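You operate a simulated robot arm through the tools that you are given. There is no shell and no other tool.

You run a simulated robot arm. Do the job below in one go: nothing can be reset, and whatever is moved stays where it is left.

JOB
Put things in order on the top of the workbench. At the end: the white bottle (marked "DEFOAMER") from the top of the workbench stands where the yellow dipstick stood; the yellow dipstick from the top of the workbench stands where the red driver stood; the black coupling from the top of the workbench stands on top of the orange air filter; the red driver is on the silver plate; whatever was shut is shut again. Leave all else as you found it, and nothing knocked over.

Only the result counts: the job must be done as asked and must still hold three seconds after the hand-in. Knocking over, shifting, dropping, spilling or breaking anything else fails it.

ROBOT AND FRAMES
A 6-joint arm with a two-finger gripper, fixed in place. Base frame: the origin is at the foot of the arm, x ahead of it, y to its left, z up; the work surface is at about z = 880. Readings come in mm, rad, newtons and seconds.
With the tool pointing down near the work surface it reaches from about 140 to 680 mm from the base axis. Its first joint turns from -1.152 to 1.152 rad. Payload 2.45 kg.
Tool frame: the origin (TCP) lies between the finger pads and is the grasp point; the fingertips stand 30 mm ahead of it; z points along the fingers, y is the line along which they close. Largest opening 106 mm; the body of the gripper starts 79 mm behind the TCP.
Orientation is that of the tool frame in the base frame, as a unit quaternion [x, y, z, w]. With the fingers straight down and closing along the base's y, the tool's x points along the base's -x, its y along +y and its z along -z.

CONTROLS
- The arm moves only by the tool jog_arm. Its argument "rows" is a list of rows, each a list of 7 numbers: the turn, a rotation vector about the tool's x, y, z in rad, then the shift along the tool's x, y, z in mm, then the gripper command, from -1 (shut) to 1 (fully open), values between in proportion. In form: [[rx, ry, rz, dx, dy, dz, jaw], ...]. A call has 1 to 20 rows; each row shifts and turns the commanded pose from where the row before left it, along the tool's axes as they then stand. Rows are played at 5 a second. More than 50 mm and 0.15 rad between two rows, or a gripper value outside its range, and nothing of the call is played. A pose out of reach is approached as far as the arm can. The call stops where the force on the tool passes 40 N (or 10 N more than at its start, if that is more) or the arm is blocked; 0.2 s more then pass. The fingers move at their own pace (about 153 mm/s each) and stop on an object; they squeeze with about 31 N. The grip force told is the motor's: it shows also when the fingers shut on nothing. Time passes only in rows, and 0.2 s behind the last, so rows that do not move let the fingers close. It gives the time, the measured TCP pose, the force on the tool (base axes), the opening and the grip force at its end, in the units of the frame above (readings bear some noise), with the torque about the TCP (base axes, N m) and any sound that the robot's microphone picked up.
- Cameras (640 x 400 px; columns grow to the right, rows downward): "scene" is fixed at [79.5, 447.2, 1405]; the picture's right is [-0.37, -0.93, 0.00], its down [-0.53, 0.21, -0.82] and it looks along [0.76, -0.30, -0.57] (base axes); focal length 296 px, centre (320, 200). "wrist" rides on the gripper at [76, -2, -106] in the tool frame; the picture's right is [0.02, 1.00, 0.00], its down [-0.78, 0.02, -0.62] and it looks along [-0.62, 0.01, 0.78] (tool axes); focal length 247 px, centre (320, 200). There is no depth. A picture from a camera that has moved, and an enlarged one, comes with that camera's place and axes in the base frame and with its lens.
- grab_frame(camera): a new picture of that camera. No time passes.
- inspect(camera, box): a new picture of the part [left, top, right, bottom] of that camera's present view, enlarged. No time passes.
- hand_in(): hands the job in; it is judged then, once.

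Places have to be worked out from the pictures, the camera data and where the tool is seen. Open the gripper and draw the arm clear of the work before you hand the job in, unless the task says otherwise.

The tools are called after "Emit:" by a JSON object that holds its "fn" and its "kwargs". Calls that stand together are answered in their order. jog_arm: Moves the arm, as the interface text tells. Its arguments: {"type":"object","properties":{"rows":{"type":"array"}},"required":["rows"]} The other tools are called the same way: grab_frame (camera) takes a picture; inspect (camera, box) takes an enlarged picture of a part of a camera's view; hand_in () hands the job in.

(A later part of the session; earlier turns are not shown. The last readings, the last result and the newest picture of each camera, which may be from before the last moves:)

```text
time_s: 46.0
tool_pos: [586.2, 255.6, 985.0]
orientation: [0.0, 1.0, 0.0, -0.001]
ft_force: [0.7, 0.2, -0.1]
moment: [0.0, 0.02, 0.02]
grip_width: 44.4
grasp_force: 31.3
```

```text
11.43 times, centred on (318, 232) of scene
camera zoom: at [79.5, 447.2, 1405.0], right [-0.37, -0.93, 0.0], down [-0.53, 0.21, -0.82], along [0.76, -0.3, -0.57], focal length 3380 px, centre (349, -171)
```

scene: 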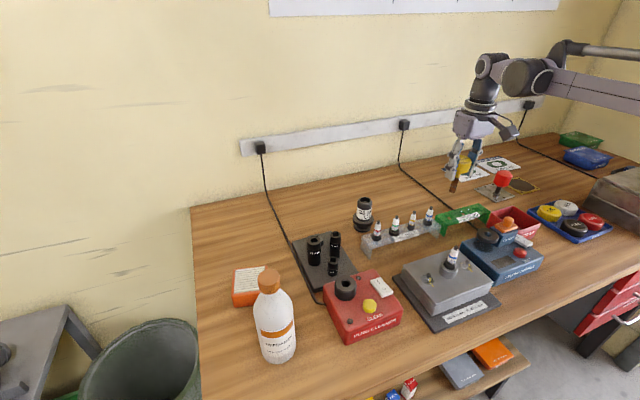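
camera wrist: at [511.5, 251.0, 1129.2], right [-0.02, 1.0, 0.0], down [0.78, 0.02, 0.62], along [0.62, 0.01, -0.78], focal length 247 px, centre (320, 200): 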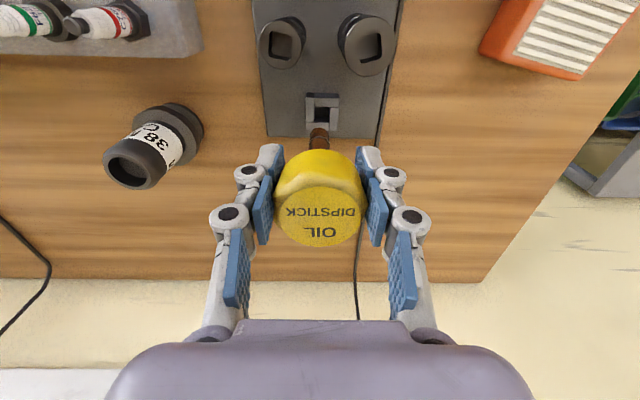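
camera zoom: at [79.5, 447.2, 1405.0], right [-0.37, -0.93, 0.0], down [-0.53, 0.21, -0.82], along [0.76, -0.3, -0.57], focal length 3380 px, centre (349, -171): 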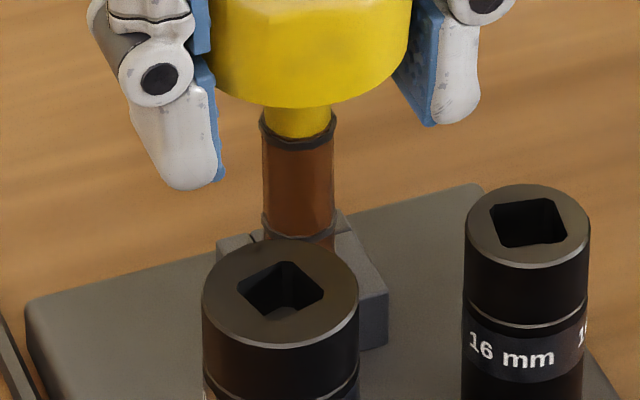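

The stem is going in with no force and is centred. I continue lowering toward the bottom of the hole.

Emit:
{"fn": "jog_arm", "kwargs": {"rows": [[0, 0, 0, -0.2, 0, 0.8, -1], [0, 0, 0, 0, 0, 0.8, -1], [0, 0, 0, 0, 0, 0.8, -1], [0, 0, 0, 0, 0, 0, -1]]}}

Emit:
{"fn": "inspect", "kwargs": {"camera": "wrist", "box": [295, 110, 345, 150]}}

```text
time_s: 47.0
tool_pos: [585.2, 255.7, 982.1]
orientation: [0.0, 1.0, 0.0, 0.001]
ft_force: [0.1, -1.4, 1.4]
moment: [-0.09, -0.01, -0.01]
grip_width: 44.3
grasp_force: 30.8
```

```text
10.00 times, centred on (320, 130) of wrist
camera zoom: at [506.9, 253.5, 1088.5], right [-0.02, 1.0, 0.0], down [0.78, 0.02, 0.62], along [0.62, 0.01, -0.78], focal length 2470 px, centre (320, 900)
```

zoom: 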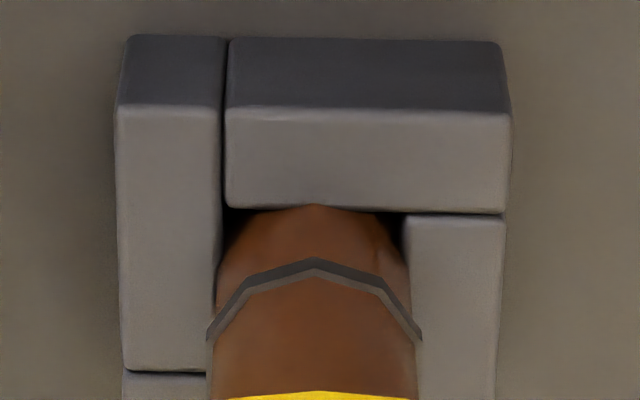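

A slight side force (-1.4 N in y) suggests light contact with the +y wall. I nudge y by -0.25 and check the force.

Emit:
{"fn": "jog_arm", "kwargs": {"rows": [[0, 0, 0, 0, -0.25, 0, -1], [0, 0, 0, 0, 0, 0, -1]]}}

Emit:
{"fn": "inspect", "kwargs": {"camera": "wrist", "box": [295, 110, 345, 150]}}

```text
time_s: 47.6
tool_pos: [586.3, 255.6, 981.9]
orientation: [0.001, 1.0, 0.001, 0.0]
ft_force: [-0.8, -0.4, 0.7]
moment: [-0.11, 0.07, -0.01]
grip_width: 44.1
grasp_force: 31.0
```

```text
10.00 times, centred on (320, 130) of wrist
camera zoom: at [507.0, 253.5, 1088.6], right [-0.02, 1.0, 0.0], down [0.78, 0.02, 0.62], along [0.62, 0.01, -0.78], focal length 2470 px, centre (320, 900)
```

zoom: 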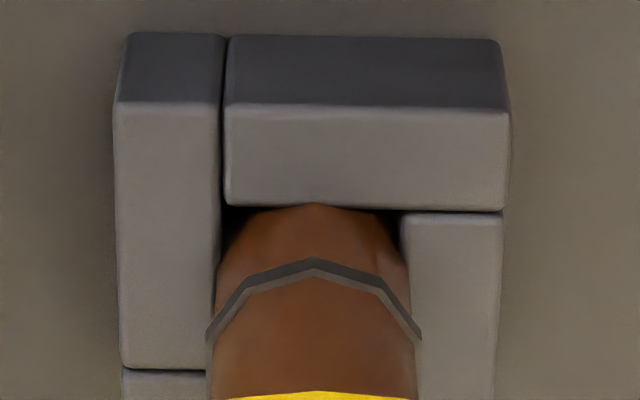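

Torques indicate light contact with the +x and +y walls, so I nudge x by -0.3 and y by -0.4.

Emit:
{"fn": "jog_arm", "kwargs": {"rows": [[0, 0, 0, 0.3, -0.4, 0, -1], [0, 0, 0, 0, 0, 0, -1]]}}

Emit:
{"fn": "inspect", "kwargs": {"camera": "wrist", "box": [295, 110, 345, 150]}}

```text
time_s: 48.2
tool_pos: [584.4, 254.1, 983.2]
orientation: [0.0, 1.0, 0.001, 0.0]
ft_force: [-0.7, 0.6, 0.1]
moment: [0.01, 0.01, 0.0]
grip_width: 44.5
grasp_force: 30.8
```

```text
10.00 times, centred on (320, 130) of wrist
camera zoom: at [506.5, 252.9, 1089.2], right [-0.02, 1.0, 0.0], down [0.78, 0.02, 0.62], along [0.62, 0.01, -0.78], focal length 2470 px, centre (320, 900)
```

zoom: 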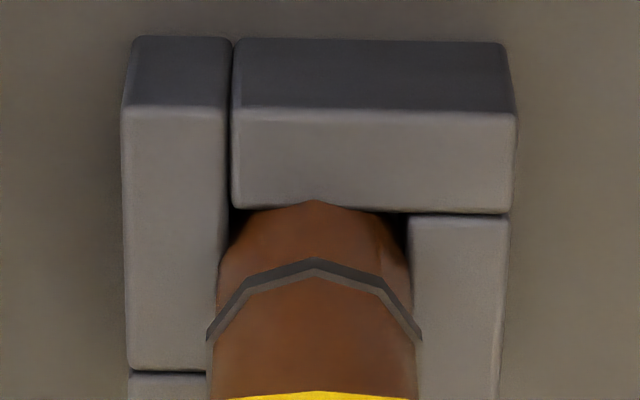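

Forces and torques vanish, so the stem is free in the hole. I continue lowering from here.

Emit:
{"fn": "jog_arm", "kwargs": {"rows": [[0, 0, 0, 0, 0, 0.8, -1], [0, 0, 0, 0, 0, 0.8, -1], [0, 0, 0, 0, 0, 0.8, -1], [0, 0, 0, 0, 0, 0, -1]]}}

Emit:
{"fn": "inspect", "kwargs": {"camera": "wrist", "box": [295, 110, 345, 150]}}

```text
time_s: 49.2
tool_pos: [584.4, 254.8, 980.8]
orientation: [0.0, 1.0, 0.001, 0.001]
ft_force: [5.9, 0.7, 19.3]
moment: [0.05, -0.43, 0.0]
grip_width: 44.7
grasp_force: 30.5
```

```text
10.00 times, centred on (320, 130) of wrist
camera zoom: at [505.7, 252.8, 1086.6], right [-0.02, 1.0, 0.0], down [0.78, 0.02, 0.62], along [0.62, 0.01, -0.78], focal length 2470 px, centre (320, 900)
```

zoom: 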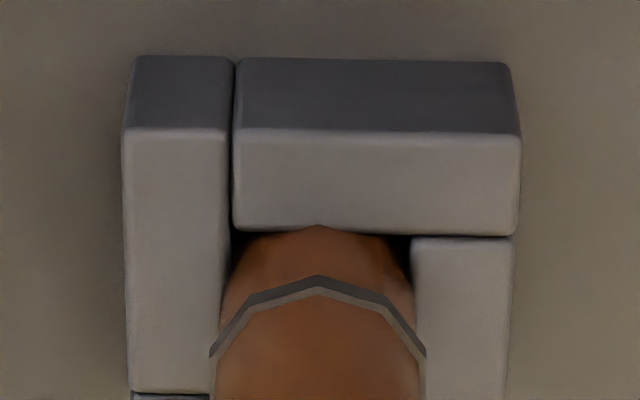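

Contact: 19 N upward and the dipstick slid slightly in the grip, so I stop here. I inspect from the scene camera to understand what the stem is resting on.

Emit:
{"fn": "inspect", "kwargs": {"camera": "scene", "box": [305, 220, 333, 248]}}

Emit:
{"fn": "inspect", "kwargs": {"camera": "wrist", "box": [270, 100, 370, 200]}}

Emit:
{"fn": "inspect", "kwargs": {"camera": "scene", "box": [285, 180, 365, 260]}}

```text
14.29 times, centred on (319, 234) of scene
camera zoom: at [79.2, 447.0, 1405.1], right [-0.37, -0.93, 0.0], down [-0.53, 0.21, -0.82], along [0.76, -0.3, -0.57], focal length 4225 px, centre (334, -286)
```

zoom: 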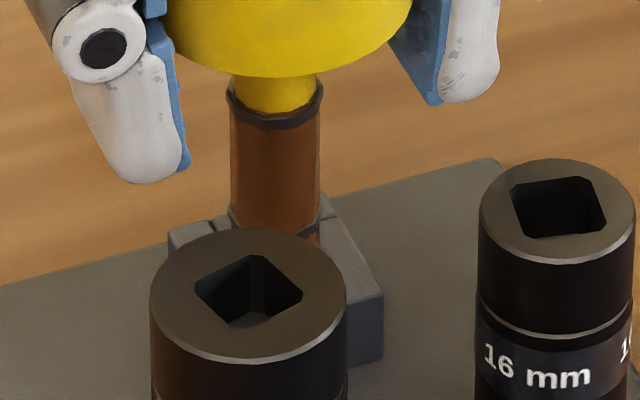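

```text
4.00 times, centred on (320, 150) of wrist
camera zoom: at [505.7, 252.8, 1086.6], right [-0.02, 1.0, 0.0], down [0.78, 0.02, 0.62], along [0.62, 0.01, -0.78], focal length 988 px, centre (320, 400)
```

zoom: 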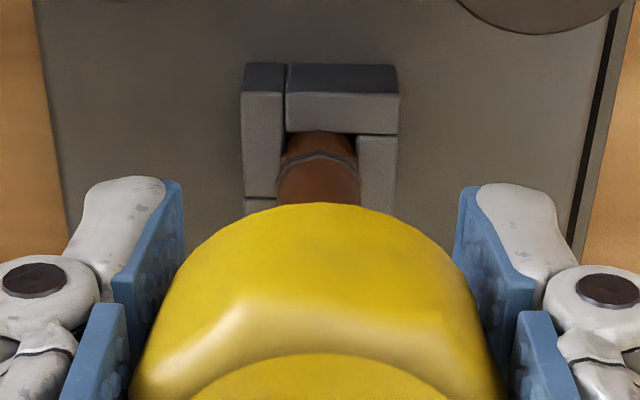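

```text
5.00 times, centred on (325, 220) of scene
camera zoom: at [79.2, 447.0, 1405.1], right [-0.37, -0.93, 0.0], down [-0.53, 0.21, -0.82], along [0.76, -0.3, -0.57], focal length 1479 px, centre (295, 100)
```

zoom: 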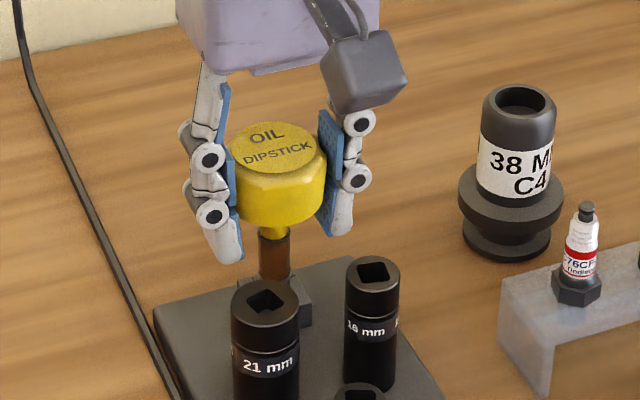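

The stem is about 6–7 mm into the hole and wedged against the near wall because the arm drifted to x -0.8. I relieve the load: raise 1 mm and shift x by +0.7.

Emit:
{"fn": "jog_arm", "kwargs": {"rows": [[0, 0, 0, 0, 0, -1, -1], [0, 0, 0, -0.6, 0, 0, -1], [0, 0, 0, 0, 0, 0, -1]]}}

Emit:
{"fn": "inspect", "kwargs": {"camera": "wrist", "box": [295, 110, 345, 150]}}

```text
time_s: 50.0
tool_pos: [585.3, 255.0, 980.9]
orientation: [-0.001, 1.0, 0.0, 0.0]
ft_force: [-5.6, -1.6, 4.3]
moment: [-0.12, 0.4, 0.0]
grip_width: 44.4
grasp_force: 31.1
```

```text
10.00 times, centred on (320, 130) of wrist
camera zoom: at [506.8, 253.1, 1087.2], right [-0.02, 1.0, 0.0], down [0.78, 0.02, 0.62], along [0.62, 0.01, -0.79], focal length 2470 px, centre (320, 900)
```

zoom: 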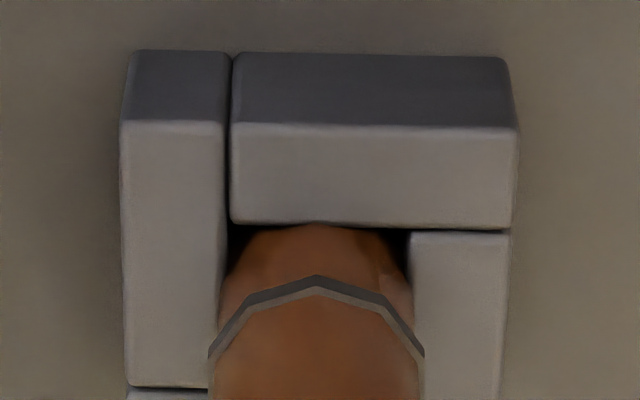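

Forces show x equilibrium near camera x = 506.25 and y slightly lower. I shift x by -0.5, y by -0.2 and check.

Emit:
{"fn": "jog_arm", "kwargs": {"rows": [[0, 0, 0, 0.5, -0.2, 0, -1], [0, 0, 0, 0, 0, 0, -1]]}}

Emit:
{"fn": "inspect", "kwargs": {"camera": "wrist", "box": [295, 110, 345, 150]}}

```text
time_s: 50.6
tool_pos: [584.7, 255.8, 981.0]
orientation: [0.0, 1.0, 0.002, 0.001]
ft_force: [-3.3, -1.3, 1.9]
moment: [-0.03, 0.21, -0.01]
grip_width: 44.5
grasp_force: 31.0
```

```text
10.00 times, centred on (320, 130) of wrist
camera zoom: at [506.6, 253.1, 1087.3], right [-0.02, 1.0, 0.0], down [0.78, 0.02, 0.62], along [0.62, 0.01, -0.78], focal length 2470 px, centre (320, 900)
```

zoom: 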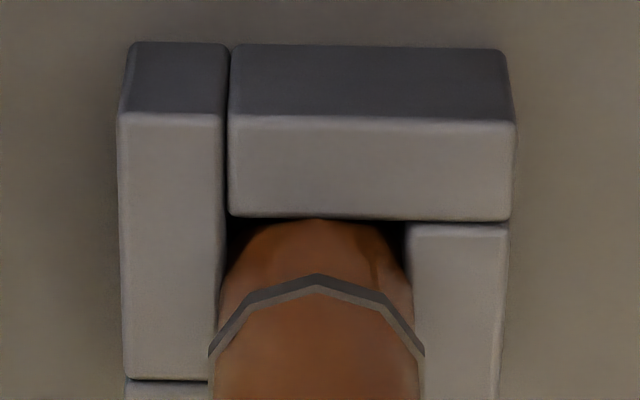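

Emit:
{"fn": "jog_arm", "kwargs": {"rows": [[0, 0, 0, 0.4, -0.2, 0, -1], [0, 0, 0, 0, 0, 0, -1]]}}

Emit:
{"fn": "inspect", "kwargs": {"camera": "wrist", "box": [295, 110, 345, 150]}}

```text
time_s: 51.2
tool_pos: [583.9, 255.5, 981.3]
orientation: [0.0, 1.0, 0.001, 0.001]
ft_force: [-0.7, 1.7, 3.3]
moment: [0.15, 0.05, 0.01]
grip_width: 44.4
grasp_force: 31.3
```

```text
10.00 times, centred on (320, 130) of wrist
camera zoom: at [506.3, 252.5, 1087.0], right [-0.02, 1.0, 0.0], down [0.78, 0.02, 0.62], along [0.62, 0.02, -0.78], focal length 2470 px, centre (320, 900)
```

zoom: 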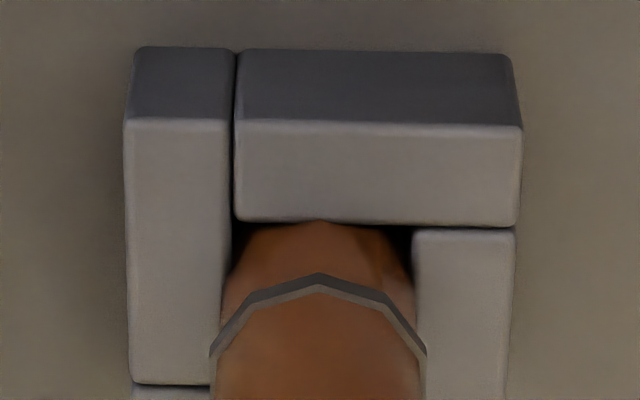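

Side loads are now small. I push down 1 mm and watch whether the stem goes deeper or slips in the grip.

Emit:
{"fn": "jog_arm", "kwargs": {"rows": [[0, 0, 0, 0, 0.1, 0.5, -1], [0, 0, 0, 0, 0, 0.5, -1], [0, 0, 0, 0, 0, 0, -1]]}}

Emit:
{"fn": "inspect", "kwargs": {"camera": "wrist", "box": [295, 110, 345, 150]}}

```text
time_s: 52.0
tool_pos: [584.8, 254.7, 980.5]
orientation: [0.0, 1.0, 0.0, 0.001]
ft_force: [1.9, 2.3, 17.5]
moment: [0.15, -0.25, 0.01]
grip_width: 44.8
grasp_force: 31.0
```

```text
10.00 times, centred on (320, 130) of wrist
camera zoom: at [506.1, 252.4, 1086.2], right [-0.02, 1.0, 0.0], down [0.78, 0.02, 0.62], along [0.62, 0.01, -0.78], focal length 2470 px, centre (320, 900)
```

zoom: 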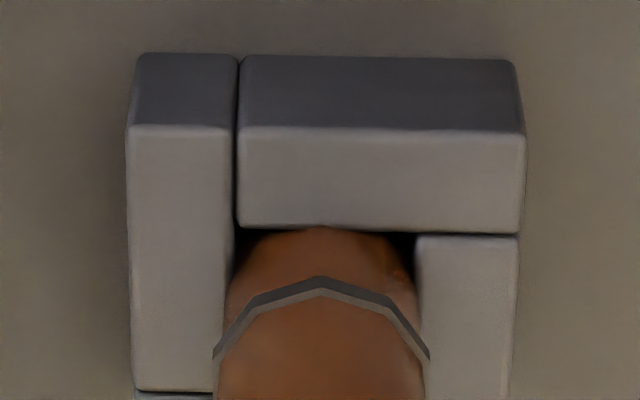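

Fz rises sharply to 17.5 N with little side force, so the stem is on a firm stop about 6–7 mm inside the hole. I relieve the preload and check forces before releasing.

Emit:
{"fn": "jog_arm", "kwargs": {"rows": [[0, 0, 0, 0, 0.2, -0.7, -1], [0, 0, 0, 0, 0, 0, -1]]}}

Emit:
{"fn": "inspect", "kwargs": {"camera": "wrist", "box": [295, 110, 345, 150]}}

```text
time_s: 52.6
tool_pos: [583.7, 255.0, 980.6]
orientation: [-0.001, 1.0, 0.0, 0.001]
ft_force: [2.2, 1.1, 9.9]
moment: [0.07, -0.24, 0.01]
grip_width: 44.5
grasp_force: 31.6
```

```text
10.00 times, centred on (320, 130) of wrist
camera zoom: at [506.1, 252.6, 1086.3], right [-0.02, 1.0, 0.0], down [0.78, 0.02, 0.62], along [0.62, 0.01, -0.78], focal length 2470 px, centre (320, 900)
```

zoom: 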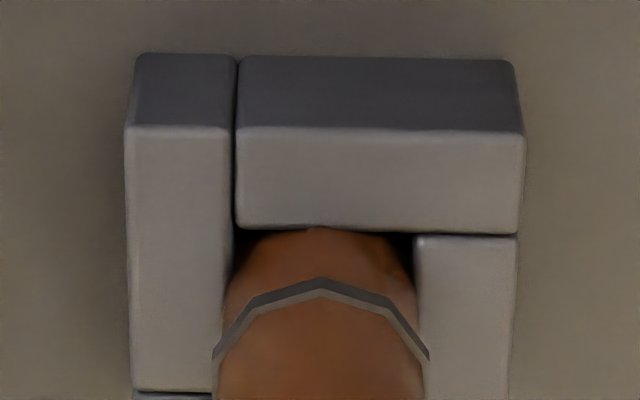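

Emit:
{"fn": "jog_arm", "kwargs": {"rows": [[0, 0, 0, -0.25, 0.1, -0.5, -1], [0, 0, 0, 0, 0, 0, -1], [0, 0, 0, 0, 0, 0, -1]]}}

Emit:
{"fn": "inspect", "kwargs": {"camera": "wrist", "box": [295, 110, 345, 150]}}

```text
time_s: 53.4
tool_pos: [584.4, 255.0, 980.4]
orientation: [0.0, 1.0, 0.001, 0.0]
ft_force: [-1.1, -1.4, 1.7]
moment: [-0.15, 0.03, 0.0]
grip_width: 44.3
grasp_force: 31.0
```

```text
10.00 times, centred on (320, 130) of wrist
camera zoom: at [506.3, 253.2, 1086.8], right [-0.02, 1.0, 0.0], down [0.78, 0.02, 0.62], along [0.62, 0.01, -0.78], focal length 2470 px, centre (320, 900)
```

zoom: 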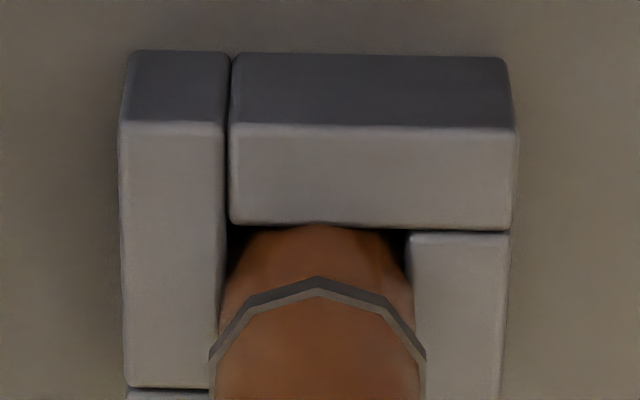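

Loads are small. I release the grip gradually.

Emit:
{"fn": "jog_arm", "kwargs": {"rows": [[0, 0, 0, 0, 0, 0, -0.5], [0, 0, 0, 0, 0, 0, -0.3], [0, 0, 0, 0, 0, 0, -0.22], [0, 0, 0, 0, 0, 0, -0.19], [0, 0, 0, 0, 0, 0, -0.178], [0, 0, 0, 0, 0, 0, -0.172], [0, 0, 0, 0, 0, 0, -0.168], [0, 0, 0, 0, 0, 0, -0.164], [0, 0, 0, 0, 0, 0, -0.16], [0, 0, 0, 0, 0, 0, -0.156], [0, 0, 0, 0, 0, 0, -0.152]]}}

Emit:
{"fn": "inspect", "kwargs": {"camera": "wrist", "box": [250, 100, 390, 240]}}

Emit:
{"fn": "inspect", "kwargs": {"camera": "scene", "box": [285, 180, 365, 260]}}

```text
time_s: 55.8
tool_pos: [585.1, 256.3, 979.2]
orientation: [0.001, 1.0, 0.0, 0.0]
ft_force: [-0.3, -0.3, 0.1]
moment: [0.01, -0.03, -0.01]
grip_width: 45.2
grasp_force: 0.5
```

```text
2.86 times, centred on (320, 170) of wrist
camera zoom: at [506.3, 253.4, 1087.0], right [-0.02, 1.0, 0.0], down [0.78, 0.02, 0.62], along [0.62, 0.01, -0.78], focal length 706 px, centre (320, 286)
```

zoom: 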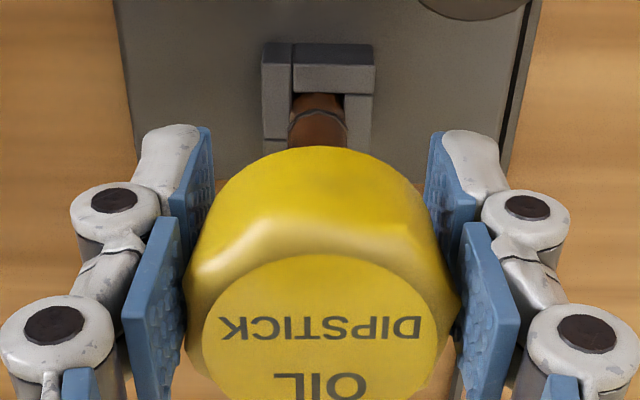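

```text
5.00 times, centred on (325, 220) of scene
camera zoom: at [79.5, 447.2, 1405.0], right [-0.37, -0.93, 0.0], down [-0.53, 0.21, -0.82], along [0.76, -0.3, -0.57], focal length 1479 px, centre (295, 100)
```

zoom: 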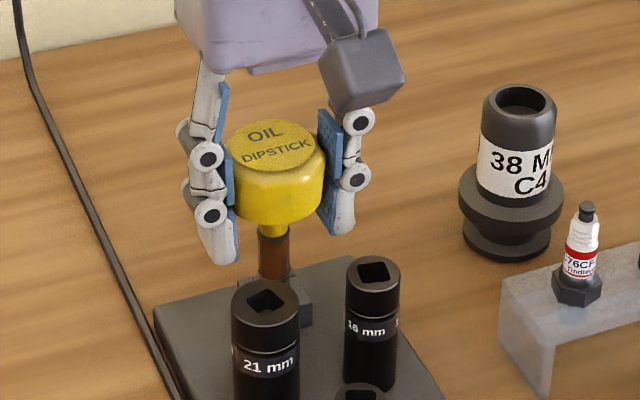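

The dipstick stays upright with zero grip force. I open a few more millimetres and check that it stands by itself.

Emit:
{"fn": "jog_arm", "kwargs": {"rows": [[0, 0, 0, 0, 0, 0, -0.145], [0, 0, 0, 0, 0, 0, -0.135], [0, 0, 0, 0, 0, 0, -0.12], [0, 0, 0, 0, 0, 0, -0.1], [0, 0, 0, 0, 0, 0, -0.08], [0, 0, 0, 0, 0, 0, -0.06]]}}

Emit:
{"fn": "inspect", "kwargs": {"camera": "wrist", "box": [250, 100, 390, 240]}}

Emit:
{"fn": "inspect", "kwargs": {"camera": "scene", "box": [285, 180, 365, 260]}}

```text
time_s: 57.2
tool_pos: [585.0, 254.7, 980.5]
orientation: [-0.001, 1.0, 0.001, 0.0]
ft_force: [0.3, 0.4, 0.6]
moment: [0.04, 0.02, 0.03]
grip_width: 49.7
grasp_force: 0.1
```

```text
2.86 times, centred on (320, 170) of wrist
camera zoom: at [506.3, 253.4, 1086.9], right [-0.02, 1.0, 0.0], down [0.78, 0.02, 0.62], along [0.62, 0.01, -0.78], focal length 706 px, centre (320, 286)
```

zoom: 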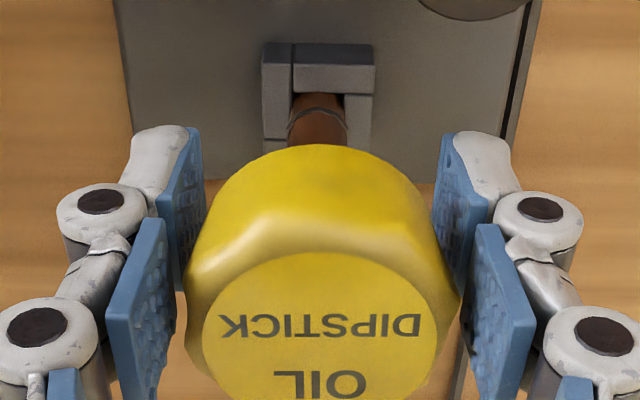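

```text
5.00 times, centred on (325, 220) of scene
camera zoom: at [79.5, 447.2, 1405.0], right [-0.37, -0.93, 0.0], down [-0.53, 0.21, -0.82], along [0.76, -0.3, -0.57], focal length 1479 px, centre (295, 100)
```

zoom: 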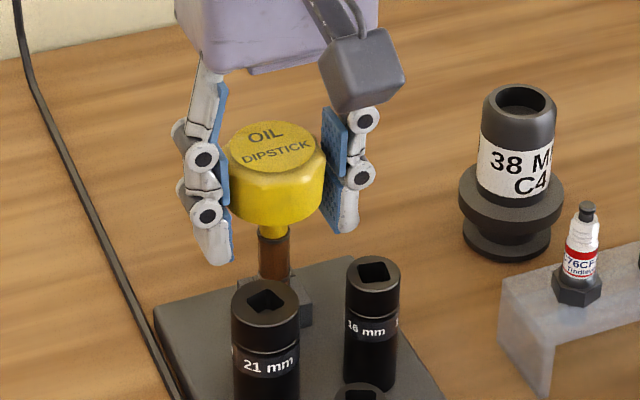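

The dipstick stands by itself in the holder. I open fully and retreat straight up.

Emit:
{"fn": "jog_arm", "kwargs": {"rows": [[0, 0, 0, 0, 0, 0, 0.0], [0, 0, 0, 0, 0, 0, 0.2], [0, 0, 0, 0, 0, 0, 0.5], [0, 0, 0, 0, 0, 0, 1], [0, 0, 0, 0, 0, 0, 1], [0, 0, 0, 0, 0, -15, 1], [0, 0, 0, 0, 0, -30, 1], [0, 0, 0, 5, 0, -30, 1], [0, 0, 0, 20, 0, -20, 1], [0, 0, 0, 40, 0, -10, 1], [0, 0, 0, 0, 0, 0, 1]]}}

Emit:
{"fn": "inspect", "kwargs": {"camera": "wrist", "box": [240, 60, 400, 200]}}

Emit:
{"fn": "inspect", "kwargs": {"camera": "scene", "box": [285, 180, 365, 260]}}

Emit:
{"fn": "grab_frame", "kwargs": {"camera": "scene"}}

```text
time_s: 59.6
tool_pos: [519.7, 255.8, 1084.7]
orientation: [-0.001, 1.0, 0.002, 0.0]
ft_force: [-0.3, -0.6, -0.6]
moment: [0.0, 0.05, 0.01]
grip_width: 106.2
grasp_force: 0.1
```

```text
2.86 times, centred on (320, 130) of wrist
camera zoom: at [441.1, 254.0, 1191.2], right [-0.02, 1.0, 0.0], down [0.78, 0.02, 0.62], along [0.62, 0.01, -0.78], focal length 706 px, centre (320, 400)
```

zoom: 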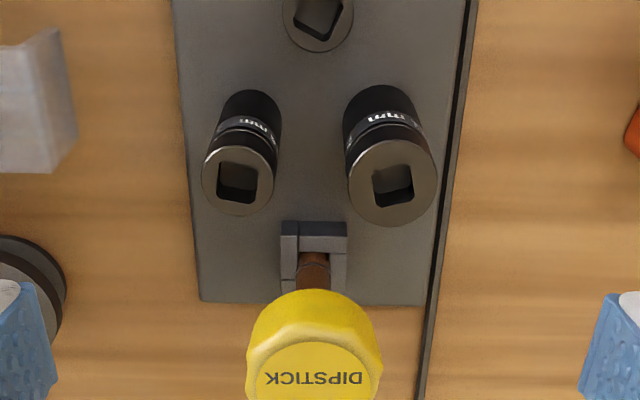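

```text
5.00 times, centred on (325, 220) of scene
camera zoom: at [79.4, 447.2, 1405.0], right [-0.37, -0.93, 0.0], down [-0.53, 0.21, -0.82], along [0.76, -0.3, -0.57], focal length 1479 px, centre (295, 100)
```

zoom: 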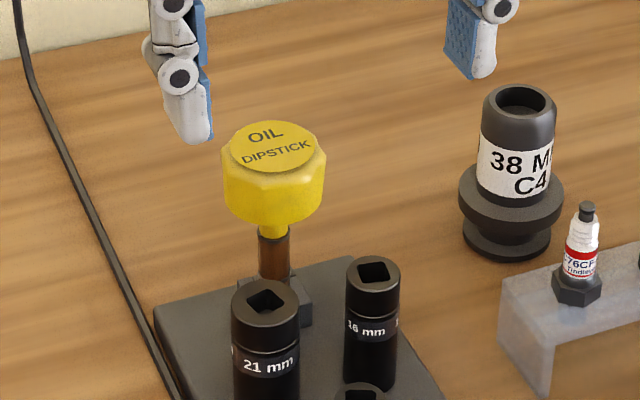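

```text
taken
```

scene: 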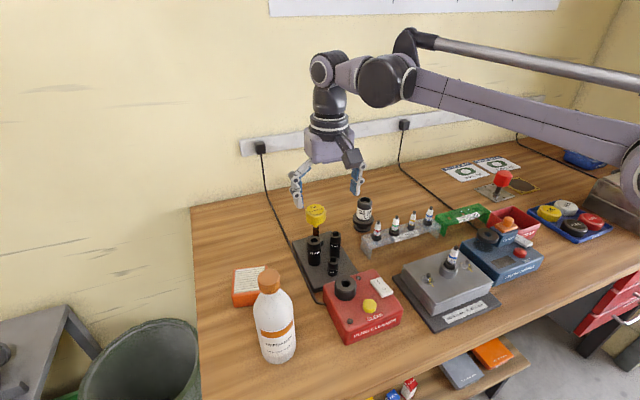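

The dipstick now stands upright in the driver's place and the driver still stands on its plate. Next is the bottle: I move so the wrist camera gets a good view of it.

Emit:
{"fn": "jog_arm", "kwargs": {"rows": [[0, 0, 0, 38, 6, -20, 1], [0, 0, 0, 38, 12, -20, 1], [0, 0, 0, 38, 14, -20, 1], [0, 0, 0, 38, 14, -15, 1], [0, 0, 0, 38, 14, -15, 1], [0, 0, 0, 38, 14, -15, 1], [0, 0, 0, 0, 0, 0, 1]]}}

Emit:
{"fn": "grab_frame", "kwargs": {"camera": "wrist"}}

Emit:
{"fn": "inspect", "kwargs": {"camera": "scene", "box": [220, 250, 320, 380]}}

```text
time_s: 61.2
tool_pos: [292.6, 328.2, 1189.7]
orientation: [0.0, 1.0, 0.001, 0.0]
ft_force: [0.4, -0.5, 0.5]
moment: [-0.02, -0.02, 0.03]
grip_width: 105.7
grasp_force: 0.1
```

```text
taken
camera wrist: at [214.7, 324.8, 1295.6], right [-0.02, 1.0, 0.0], down [0.78, 0.02, 0.62], along [0.62, 0.01, -0.78], focal length 247 px, centre (320, 200)
```

wrist: 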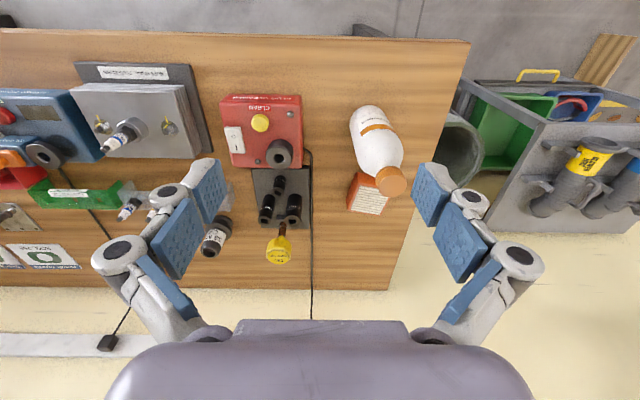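

```text
3.08 times, centred on (270, 315) of scene
camera zoom: at [79.4, 447.2, 1405.0], right [-0.37, -0.93, 0.0], down [-0.53, 0.21, -0.82], along [0.76, -0.3, -0.57], focal length 910 px, centre (474, -154)
```

zoom: 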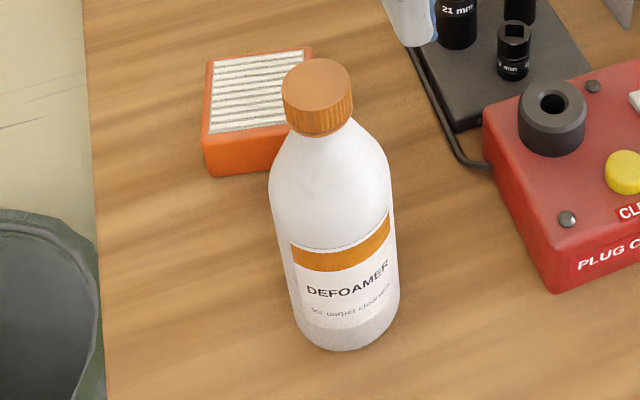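

Emit:
{"fn": "inspect", "kwargs": {"camera": "wrist", "box": [330, 90, 430, 220]}}

```text
3.08 times, centred on (380, 155) of wrist
camera zoom: at [214.7, 324.8, 1295.6], right [-0.02, 1.0, 0.0], down [0.78, 0.02, 0.62], along [0.62, 0.01, -0.78], focal length 760 px, centre (135, 338)
```

zoom: 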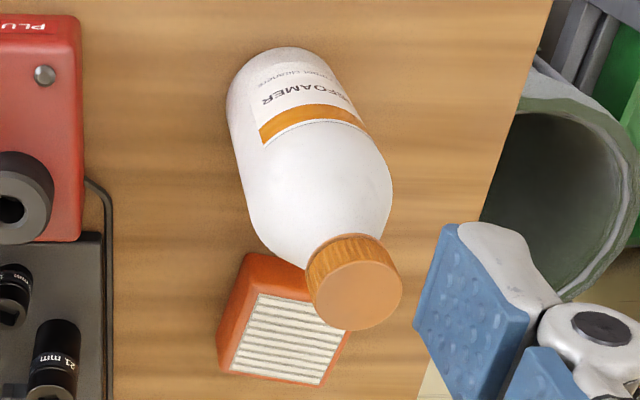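

The bottle's axis is at about (373,410), its top near z 1065, its diameter about 64 mm and its shoulder begins near z 985. I move above it and verify centring.

Emit:
{"fn": "jog_arm", "kwargs": {"rows": [[0, 0, 0, -27, 27.3, 0, 1], [0, 0, 0, -27, 27.3, 10, 1], [0, 0, 0, -27, 27.3, 20, 1], [0, 0, 0, 0, 0, 0, 1]]}}

Emit:
{"fn": "grab_frame", "kwargs": {"camera": "wrist"}}

Emit:
{"fn": "inspect", "kwargs": {"camera": "scene", "box": [200, 150, 380, 380]}}

```text
time_s: 62.2
tool_pos: [374.4, 412.2, 1160.9]
orientation: [0.0, 1.0, 0.001, 0.0]
ft_force: [0.5, -0.2, 0.8]
moment: [-0.02, -0.02, 0.0]
grip_width: 105.9
grasp_force: 0.0
```

```text
taken
camera wrist: at [296.4, 410.1, 1266.9], right [-0.02, 1.0, 0.0], down [0.78, 0.02, 0.62], along [0.62, 0.01, -0.78], focal length 247 px, centre (320, 200)
```

wrist: 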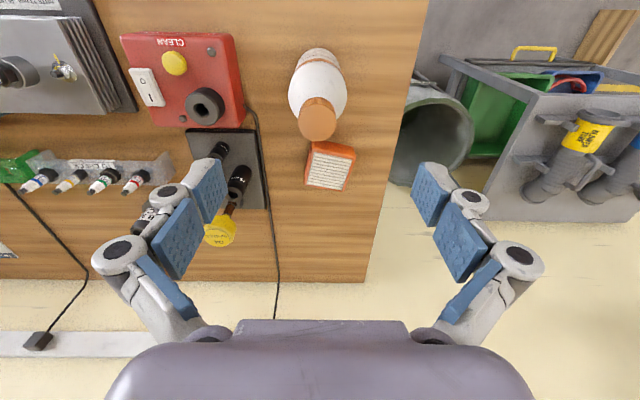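

```text
1.74 times, centred on (290, 265) of scene
camera zoom: at [79.5, 447.2, 1405.0], right [-0.37, -0.93, 0.0], down [-0.53, 0.21, -0.82], along [0.76, -0.3, -0.57], focal length 514 px, centre (372, 87)
```

zoom: 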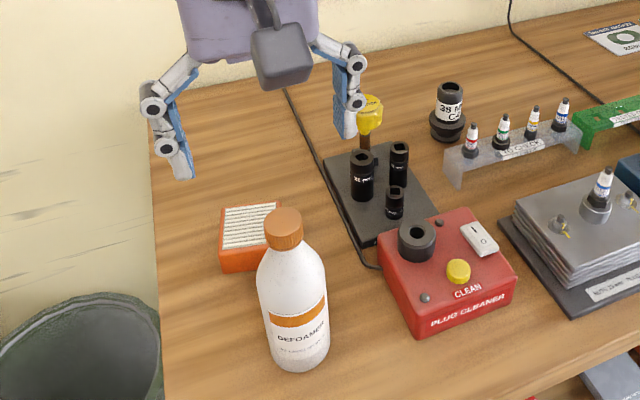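

Emit:
{"fn": "inspect", "kwargs": {"camera": "wrist", "box": [270, 40, 370, 150]}}

```text
3.64 times, centred on (320, 95) of wrist
camera zoom: at [296.4, 410.1, 1266.9], right [-0.02, 1.0, 0.0], down [0.78, 0.02, 0.62], along [0.62, 0.01, -0.78], focal length 898 px, centre (320, 582)
```

zoom: 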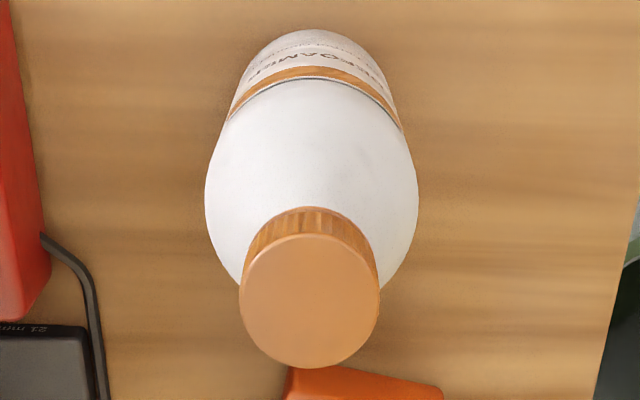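

The bottle is about 2.8 mm lower in y than the tool axis. I correct it and descend around the bottle to TCP z ≈ 1010 first.

Emit:
{"fn": "jog_arm", "kwargs": {"rows": [[0, 0, 0, -0.5, -2.8, 0, 1], [0, 0, 0, 0, 0, 40, 1], [0, 0, 0, 0, 0, 40, 1], [0, 0, 0, 0, 0, 40, 1], [0, 0, 0, 0, 0, 30, 1], [0, 0, 0, 0, 0, 0, 1]]}}

Emit:
{"fn": "grab_frame", "kwargs": {"camera": "wrist"}}

Emit:
{"fn": "inspect", "kwargs": {"camera": "scene", "box": [210, 190, 340, 370]}}

```text
time_s: 63.6
tool_pos: [372.9, 409.3, 1010.2]
orientation: [0.0, 1.0, 0.0, 0.0]
ft_force: [0.3, 0.7, -0.3]
moment: [-0.01, 0.04, -0.01]
grip_width: 106.0
grasp_force: 0.0
```

```text
taken
camera wrist: at [294.8, 406.7, 1117.0], right [-0.02, 1.0, 0.0], down [0.78, 0.02, 0.62], along [0.62, 0.01, -0.78], focal length 247 px, centre (320, 200)
```

wrist: 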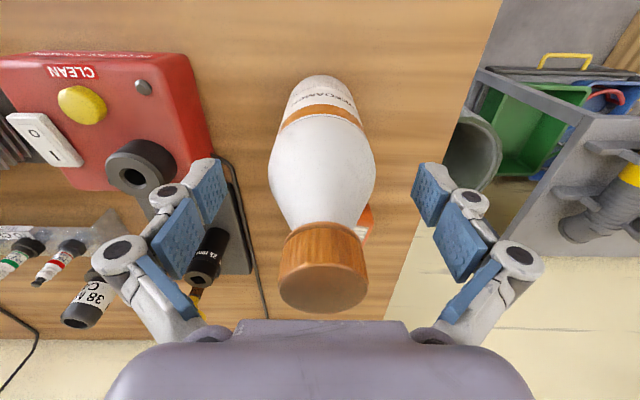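

```text
2.22 times, centred on (275, 280) of scene
camera zoom: at [79.5, 447.2, 1405.0], right [-0.37, -0.93, 0.0], down [-0.53, 0.21, -0.82], along [0.76, -0.3, -0.57], focal length 657 px, centre (420, 22)
```

zoom: 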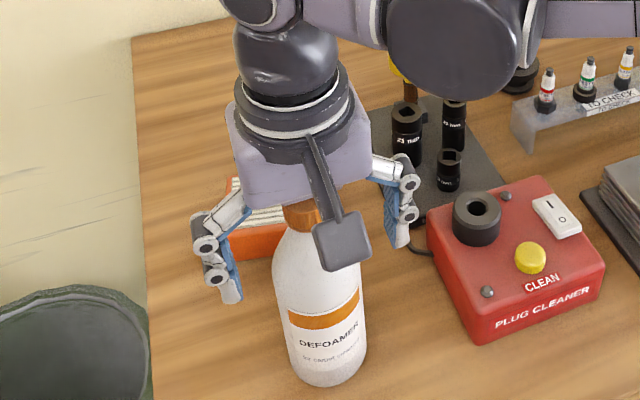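

The cap top is at about z 1066 and the palm must stay above it. I lower 16 mm more to TCP ≈ 994 and close slowly on the body.

Emit:
{"fn": "jog_arm", "kwargs": {"rows": [[0, 0, 0, -0.5, 0, 8, 1], [0, 0, 0, 0, 0, 8, 1], [0, 0, 0, 0, 0, 0, 0.6], [0, 0, 0, 0, 0, 0, 0.35], [0, 0, 0, 0, 0, 0, 0.28], [0, 0, 0, 0, 0, 0, 0.24]]}}

Emit:
{"fn": "grab_frame", "kwargs": {"camera": "wrist"}}

```text
time_s: 65.0
tool_pos: [372.4, 408.7, 995.4]
orientation: [0.001, 1.0, 0.001, 0.0]
ft_force: [-0.3, -0.4, 0.1]
moment: [-0.02, 0.01, -0.01]
grip_width: 65.6
grasp_force: 0.0
```

```text
taken
camera wrist: at [295.7, 407.2, 1101.3], right [-0.02, 1.0, 0.0], down [0.78, 0.02, 0.62], along [0.62, 0.01, -0.78], focal length 247 px, centre (320, 200)
```

wrist: 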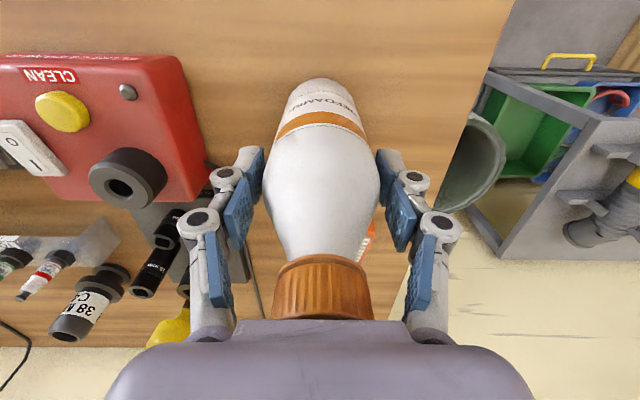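

The bottle is well centred. I finish closing the grip.

Emit:
{"fn": "jog_arm", "kwargs": {"rows": [[0, 0, 0, 0, 0, 0, 0.22], [0, 0, 0, 0, 0, 0, 0.2], [0, 0, 0, 0, 0, 0, 0.18], [0, 0, 0, 0, 0, 0, 0.15], [0, 0, 0, 0, 0, 0, 0.0], [0, 0, 0, 0, 0, 0, -0.5], [0, 0, 0, 0, 0, 0, -1], [0, 0, 0, 0, 0, 0, -1]]}}

Emit:
{"fn": "grab_frame", "kwargs": {"camera": "wrist"}}

```text
time_s: 66.8
tool_pos: [373.7, 409.9, 995.9]
orientation: [0.0, 1.0, 0.001, -0.001]
ft_force: [1.3, 4.5, 6.2]
moment: [0.2, -0.05, 0.0]
grip_width: 61.1
grasp_force: 31.1
```

```text
taken
camera wrist: at [295.6, 407.4, 1101.4], right [-0.02, 1.0, 0.0], down [0.78, 0.02, 0.62], along [0.62, 0.01, -0.78], focal length 247 px, centre (320, 200)
```

wrist: 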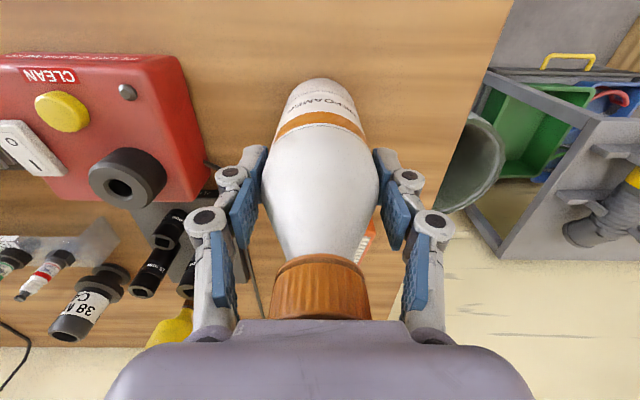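

Gripped at 61 mm. I lift a few millimetres and check the weight and the grip.

Emit:
{"fn": "jog_arm", "kwargs": {"rows": [[0, 0, 0, 0, 0, -3, -1], [0, 0, 0, 0, 0, -5, -1], [0, 0, 0, 0, 0, 0, -1], [0, 0, 0, 0, 0, 0, -1]]}}

Emit:
{"fn": "grab_frame", "kwargs": {"camera": "wrist"}}

Emit:
{"fn": "inspect", "kwargs": {"camera": "scene", "box": [210, 190, 340, 370]}}

```text
time_s: 67.8
tool_pos: [373.8, 409.6, 1002.3]
orientation: [0.0, 1.0, 0.001, 0.0]
ft_force: [0.8, -0.1, -5.3]
moment: [0.02, -0.01, -0.02]
grip_width: 61.3
grasp_force: 31.6
```

```text
taken
camera wrist: at [295.3, 407.1, 1108.7], right [-0.02, 1.0, 0.0], down [0.78, 0.02, 0.62], along [0.62, 0.01, -0.78], focal length 247 px, centre (320, 200)
```

wrist: 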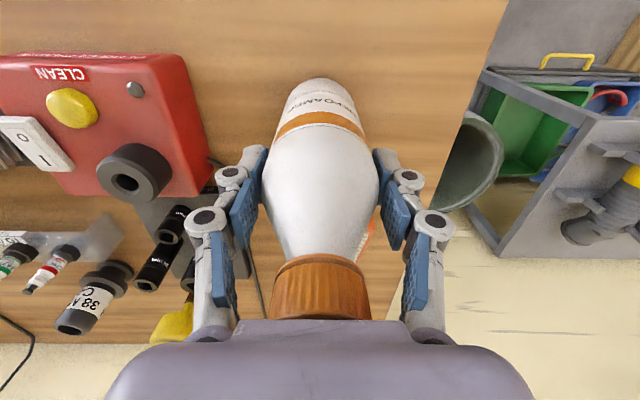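

```text
2.22 times, centred on (275, 280) of scene
camera zoom: at [79.5, 447.2, 1405.0], right [-0.37, -0.93, 0.0], down [-0.53, 0.21, -0.82], along [0.76, -0.3, -0.57], focal length 657 px, centre (420, 22)
```

zoom: 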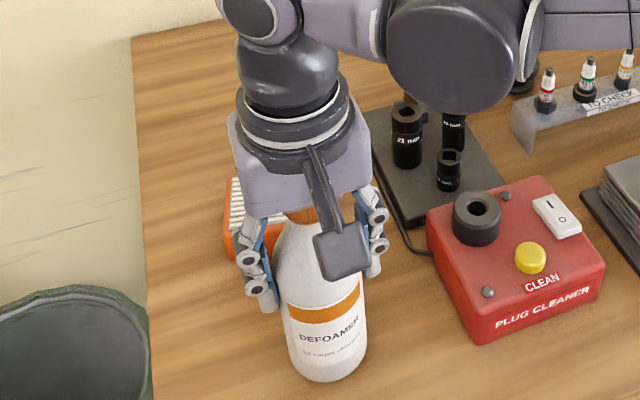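

The bottle weighs about 5.3 N and is held securely, its base 115 mm below the TCP. I lift it to a safe height.

Emit:
{"fn": "jog_arm", "kwargs": {"rows": [[0, 0, 0, 0, 0, -15, -1], [0, 0, 0, 0, 0, -28, -1], [0, 0, 0, 0, 0, -30, -1], [0, 0, 0, 0, 0, -30, -1], [0, 0, 0, 0, 0, -30, -1], [0, 0, 0, 0, 0, -15, -1], [0, 0, 0, 0, 0, 0, -1]]}}

Emit:
{"fn": "grab_frame", "kwargs": {"camera": "scene"}}

```text
time_s: 69.4
tool_pos: [375.1, 409.1, 1151.5]
orientation: [0.0, 1.0, 0.001, 0.0]
ft_force: [0.4, 0.7, -4.1]
moment: [0.03, 0.0, 0.01]
grip_width: 61.3
grasp_force: 31.0
```

```text
taken
```

scene: 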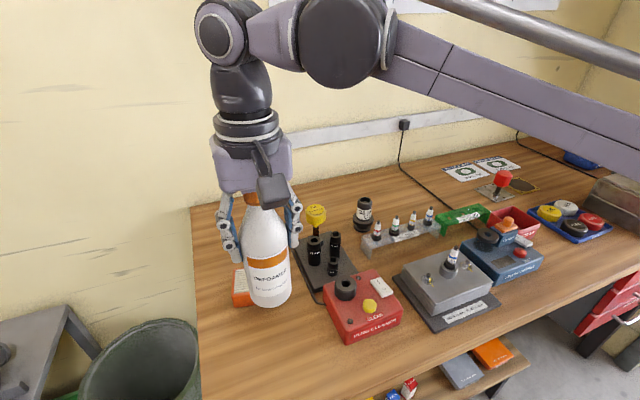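

The bottle hangs upright and clear. I carry it across at this height toward (470,-95).

Emit:
{"fn": "jog_arm", "kwargs": {"rows": [[0, 0, 0, -3, -20, 0, -1], [0, 0, 0, -7, -35, 0, -1], [0, 0, 0, -7, -37, 0, -1], [0, 0, 0, -7, -37, 0, -1], [0, 0, 0, -7, -37, 0, -1], [0, 0, 0, -7, -37, 0, -1], [0, 0, 0, -7, -37, 0, -1], [0, 0, 0, -7, -37, 0, -1], [0, 0, 0, -7, -37, 0, -1], [0, 0, 0, -7, -37, 0, -1], [0, 0, 0, -7, -37, 0, -1], [0, 0, 0, -7, -37, 0, -1], [0, 0, 0, -7, -37, 0, -1], [0, 0, 0, -7, -37, 0, -1], [0, 0, 0, -5, -20, 0, -1], [0, 0, 0, 0, 0, 0, -1]]}}

Emit:
{"fn": "grab_frame", "kwargs": {"camera": "wrist"}}

Emit:
{"fn": "grab_frame", "kwargs": {"camera": "scene"}}

```text
time_s: 72.8
tool_pos: [472.4, -109.5, 1148.1]
orientation: [0.0, 1.0, 0.0, -0.001]
ft_force: [-0.3, 0.9, -4.8]
moment: [0.0, 0.03, -0.01]
grip_width: 60.9
grasp_force: 30.8
```

```text
taken
camera wrist: at [394.2, -112.2, 1255.7], right [-0.02, 1.0, 0.0], down [0.78, 0.02, 0.62], along [0.62, 0.01, -0.78], focal length 247 px, centre (320, 200)
```

wrist: 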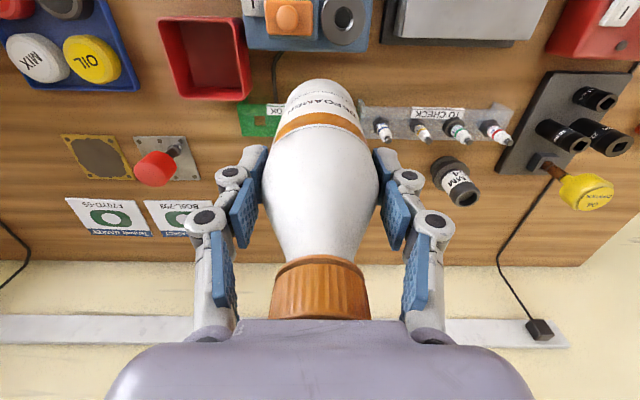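

```text
taken
```

scene: 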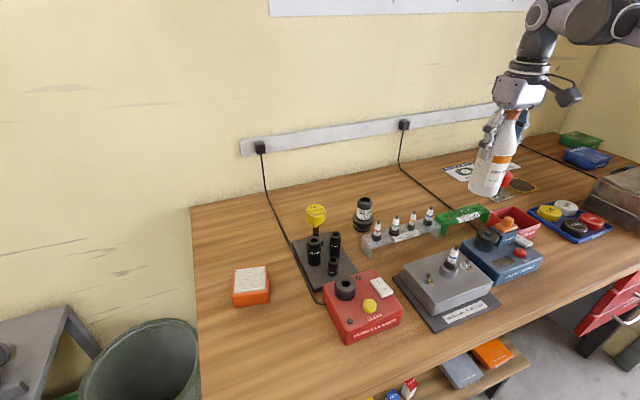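

Target for the bottle is the dipstick's former spot (camera reference (552.8,-111.5)). I move outward while descending to TCP z ≈ 1060.

Emit:
{"fn": "jog_arm", "kwargs": {"rows": [[0, 0, 0, -38, 0.2, 8, -1], [0, 0, 0, -40, 0.2, 17, -1], [0, 0, 0, -32, 0.2, 23, -1], [0, 0, 0, -25, 0, 20, -1], [0, 0, 0, -23, 0, 20, -1], [0, 0, 0, 0, 0, 0, -1]]}}

Emit:
{"fn": "grab_frame", "kwargs": {"camera": "wrist"}}

Emit:
{"fn": "inspect", "kwargs": {"camera": "scene", "box": [380, 100, 540, 240]}}

```text
time_s: 74.2
tool_pos: [629.0, -110.8, 1061.0]
orientation: [0.0, 1.0, 0.001, 0.0]
ft_force: [-0.7, -0.2, -4.3]
moment: [0.01, -0.01, 0.01]
grip_width: 61.3
grasp_force: 30.9
```

```text
taken
camera wrist: at [550.5, -112.0, 1166.6], right [-0.02, 1.0, 0.0], down [0.78, 0.02, 0.62], along [0.62, 0.01, -0.78], focal length 247 px, centre (320, 200)
```

wrist: 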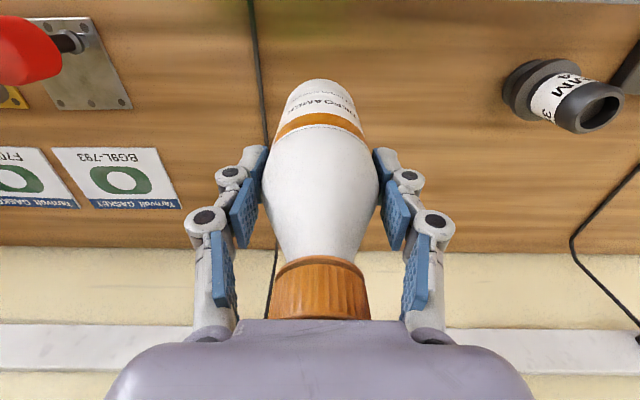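

```text
2.86 times, centred on (460, 170) of scene
camera zoom: at [79.6, 447.2, 1405.0], right [-0.37, -0.93, 0.0], down [-0.53, 0.21, -0.82], along [0.76, -0.3, -0.57], focal length 845 px, centre (-80, 286)
```

zoom: 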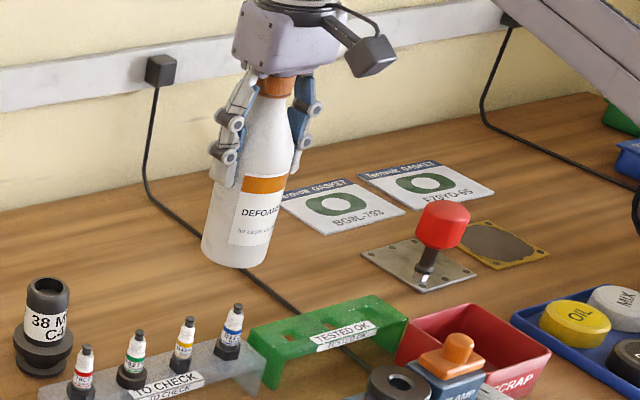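

I adjust x by +2.5 and y by +0.5 and descend to about 5 mm above contact.

Emit:
{"fn": "jog_arm", "kwargs": {"rows": [[0, 0, 0, -2.5, 0.5, 15, -1], [0, 0, 0, 0, 0, 20, -1], [0, 0, 0, 0, 0, 17, -1], [0, 0, 0, 0, 0, 8, -1], [0, 0, 0, 0, 0, 0, -1]]}}

Emit:
{"fn": "grab_frame", "kwargs": {"camera": "wrist"}}

Emit:
{"fn": "inspect", "kwargs": {"camera": "scene", "box": [390, 140, 480, 230]}}

```text
time_s: 75.4
tool_pos: [632.6, -110.3, 1002.4]
orientation: [0.001, 1.0, 0.0, 0.0]
ft_force: [0.4, 0.8, -3.9]
moment: [-0.01, 0.04, 0.0]
grip_width: 61.2
grasp_force: 30.7
```

```text
taken
camera wrist: at [554.8, -111.9, 1108.6], right [-0.02, 1.0, 0.0], down [0.78, 0.02, 0.62], along [0.62, 0.01, -0.78], focal length 247 px, centre (320, 200)
```

wrist: 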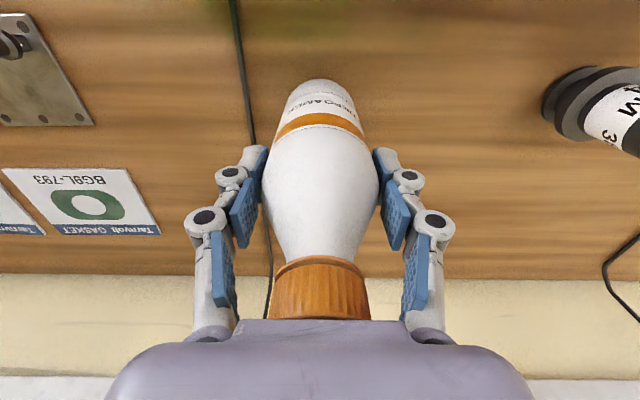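

```text
4.44 times, centred on (435, 185) of scene
camera zoom: at [79.5, 447.2, 1405.0], right [-0.37, -0.93, 0.0], down [-0.53, 0.21, -0.82], along [0.76, -0.3, -0.57], focal length 1314 px, centre (-191, 267)
```

zoom: 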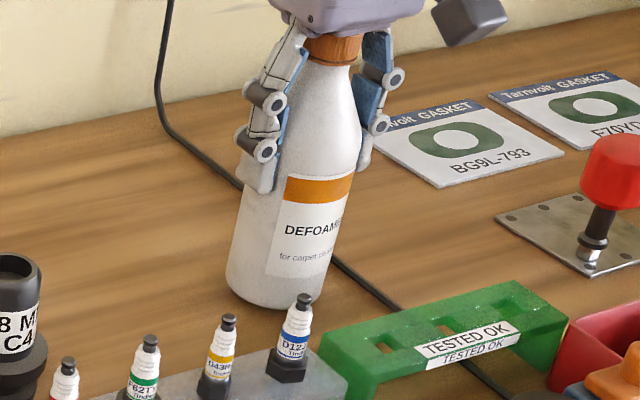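

The bottle base is 7 mm above the bench and within about 3 mm of the dipstick's spot. I shift x by -1.3 and lower to contact in small steps.

Emit:
{"fn": "jog_arm", "kwargs": {"rows": [[0, 0, 0, 1.3, 0, 2, -1], [0, 0, 0, 0, 0, 2, -1], [0, 0, 0, 0, 0, 1, -1], [0, 0, 0, 0, 0, 0, -1]]}}

Emit:
{"fn": "inspect", "kwargs": {"camera": "scene", "box": [400, 180, 460, 225]}}

```text
time_s: 76.4
tool_pos: [631.7, -107.5, 997.2]
orientation: [0.0, 1.0, 0.0, 0.0]
ft_force: [-0.1, 0.4, -4.3]
moment: [0.01, 0.02, -0.01]
grip_width: 61.2
grasp_force: 31.0
```

```text
8.89 times, centred on (430, 202) of scene
camera zoom: at [79.5, 447.2, 1405.0], right [-0.37, -0.93, 0.0], down [-0.53, 0.21, -0.82], along [0.76, -0.3, -0.57], focal length 2629 px, centre (-658, 178)
```

zoom: 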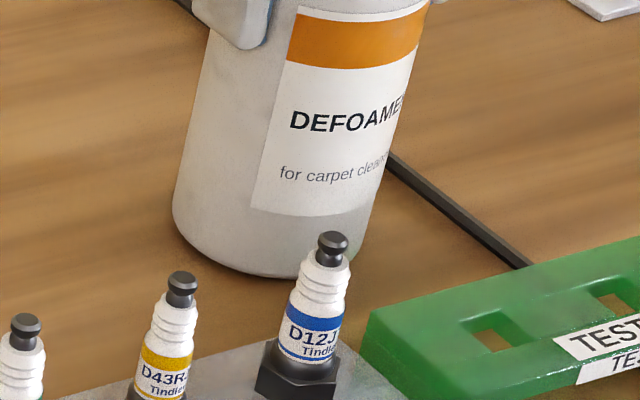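

Almost on the bench; I lower in 0.7 mm steps until the bench takes the weight.

Emit:
{"fn": "jog_arm", "kwargs": {"rows": [[0, 0, 0, 0, 0, 0.7, -1], [0, 0, 0, 0, 0, 0.7, -1], [0, 0, 0, 0, 0, 0, -1]]}}

Emit:
{"fn": "inspect", "kwargs": {"camera": "wrist", "box": [250, 50, 400, 200]}}

```text
time_s: 77.2
tool_pos: [631.5, -108.7, 995.6]
orientation: [-0.001, 1.0, 0.001, 0.0]
ft_force: [0.1, -0.5, -3.9]
moment: [0.02, 0.0, -0.02]
grip_width: 61.1
grasp_force: 31.3
```

```text
2.67 times, centred on (325, 125) of wrist
camera zoom: at [554.0, -111.5, 1102.2], right [-0.02, 1.0, 0.0], down [0.78, 0.02, 0.62], along [0.62, 0.01, -0.78], focal length 659 px, centre (307, 400)
```

zoom: 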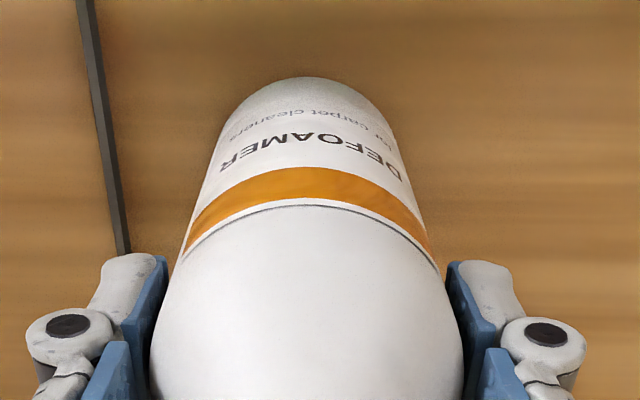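

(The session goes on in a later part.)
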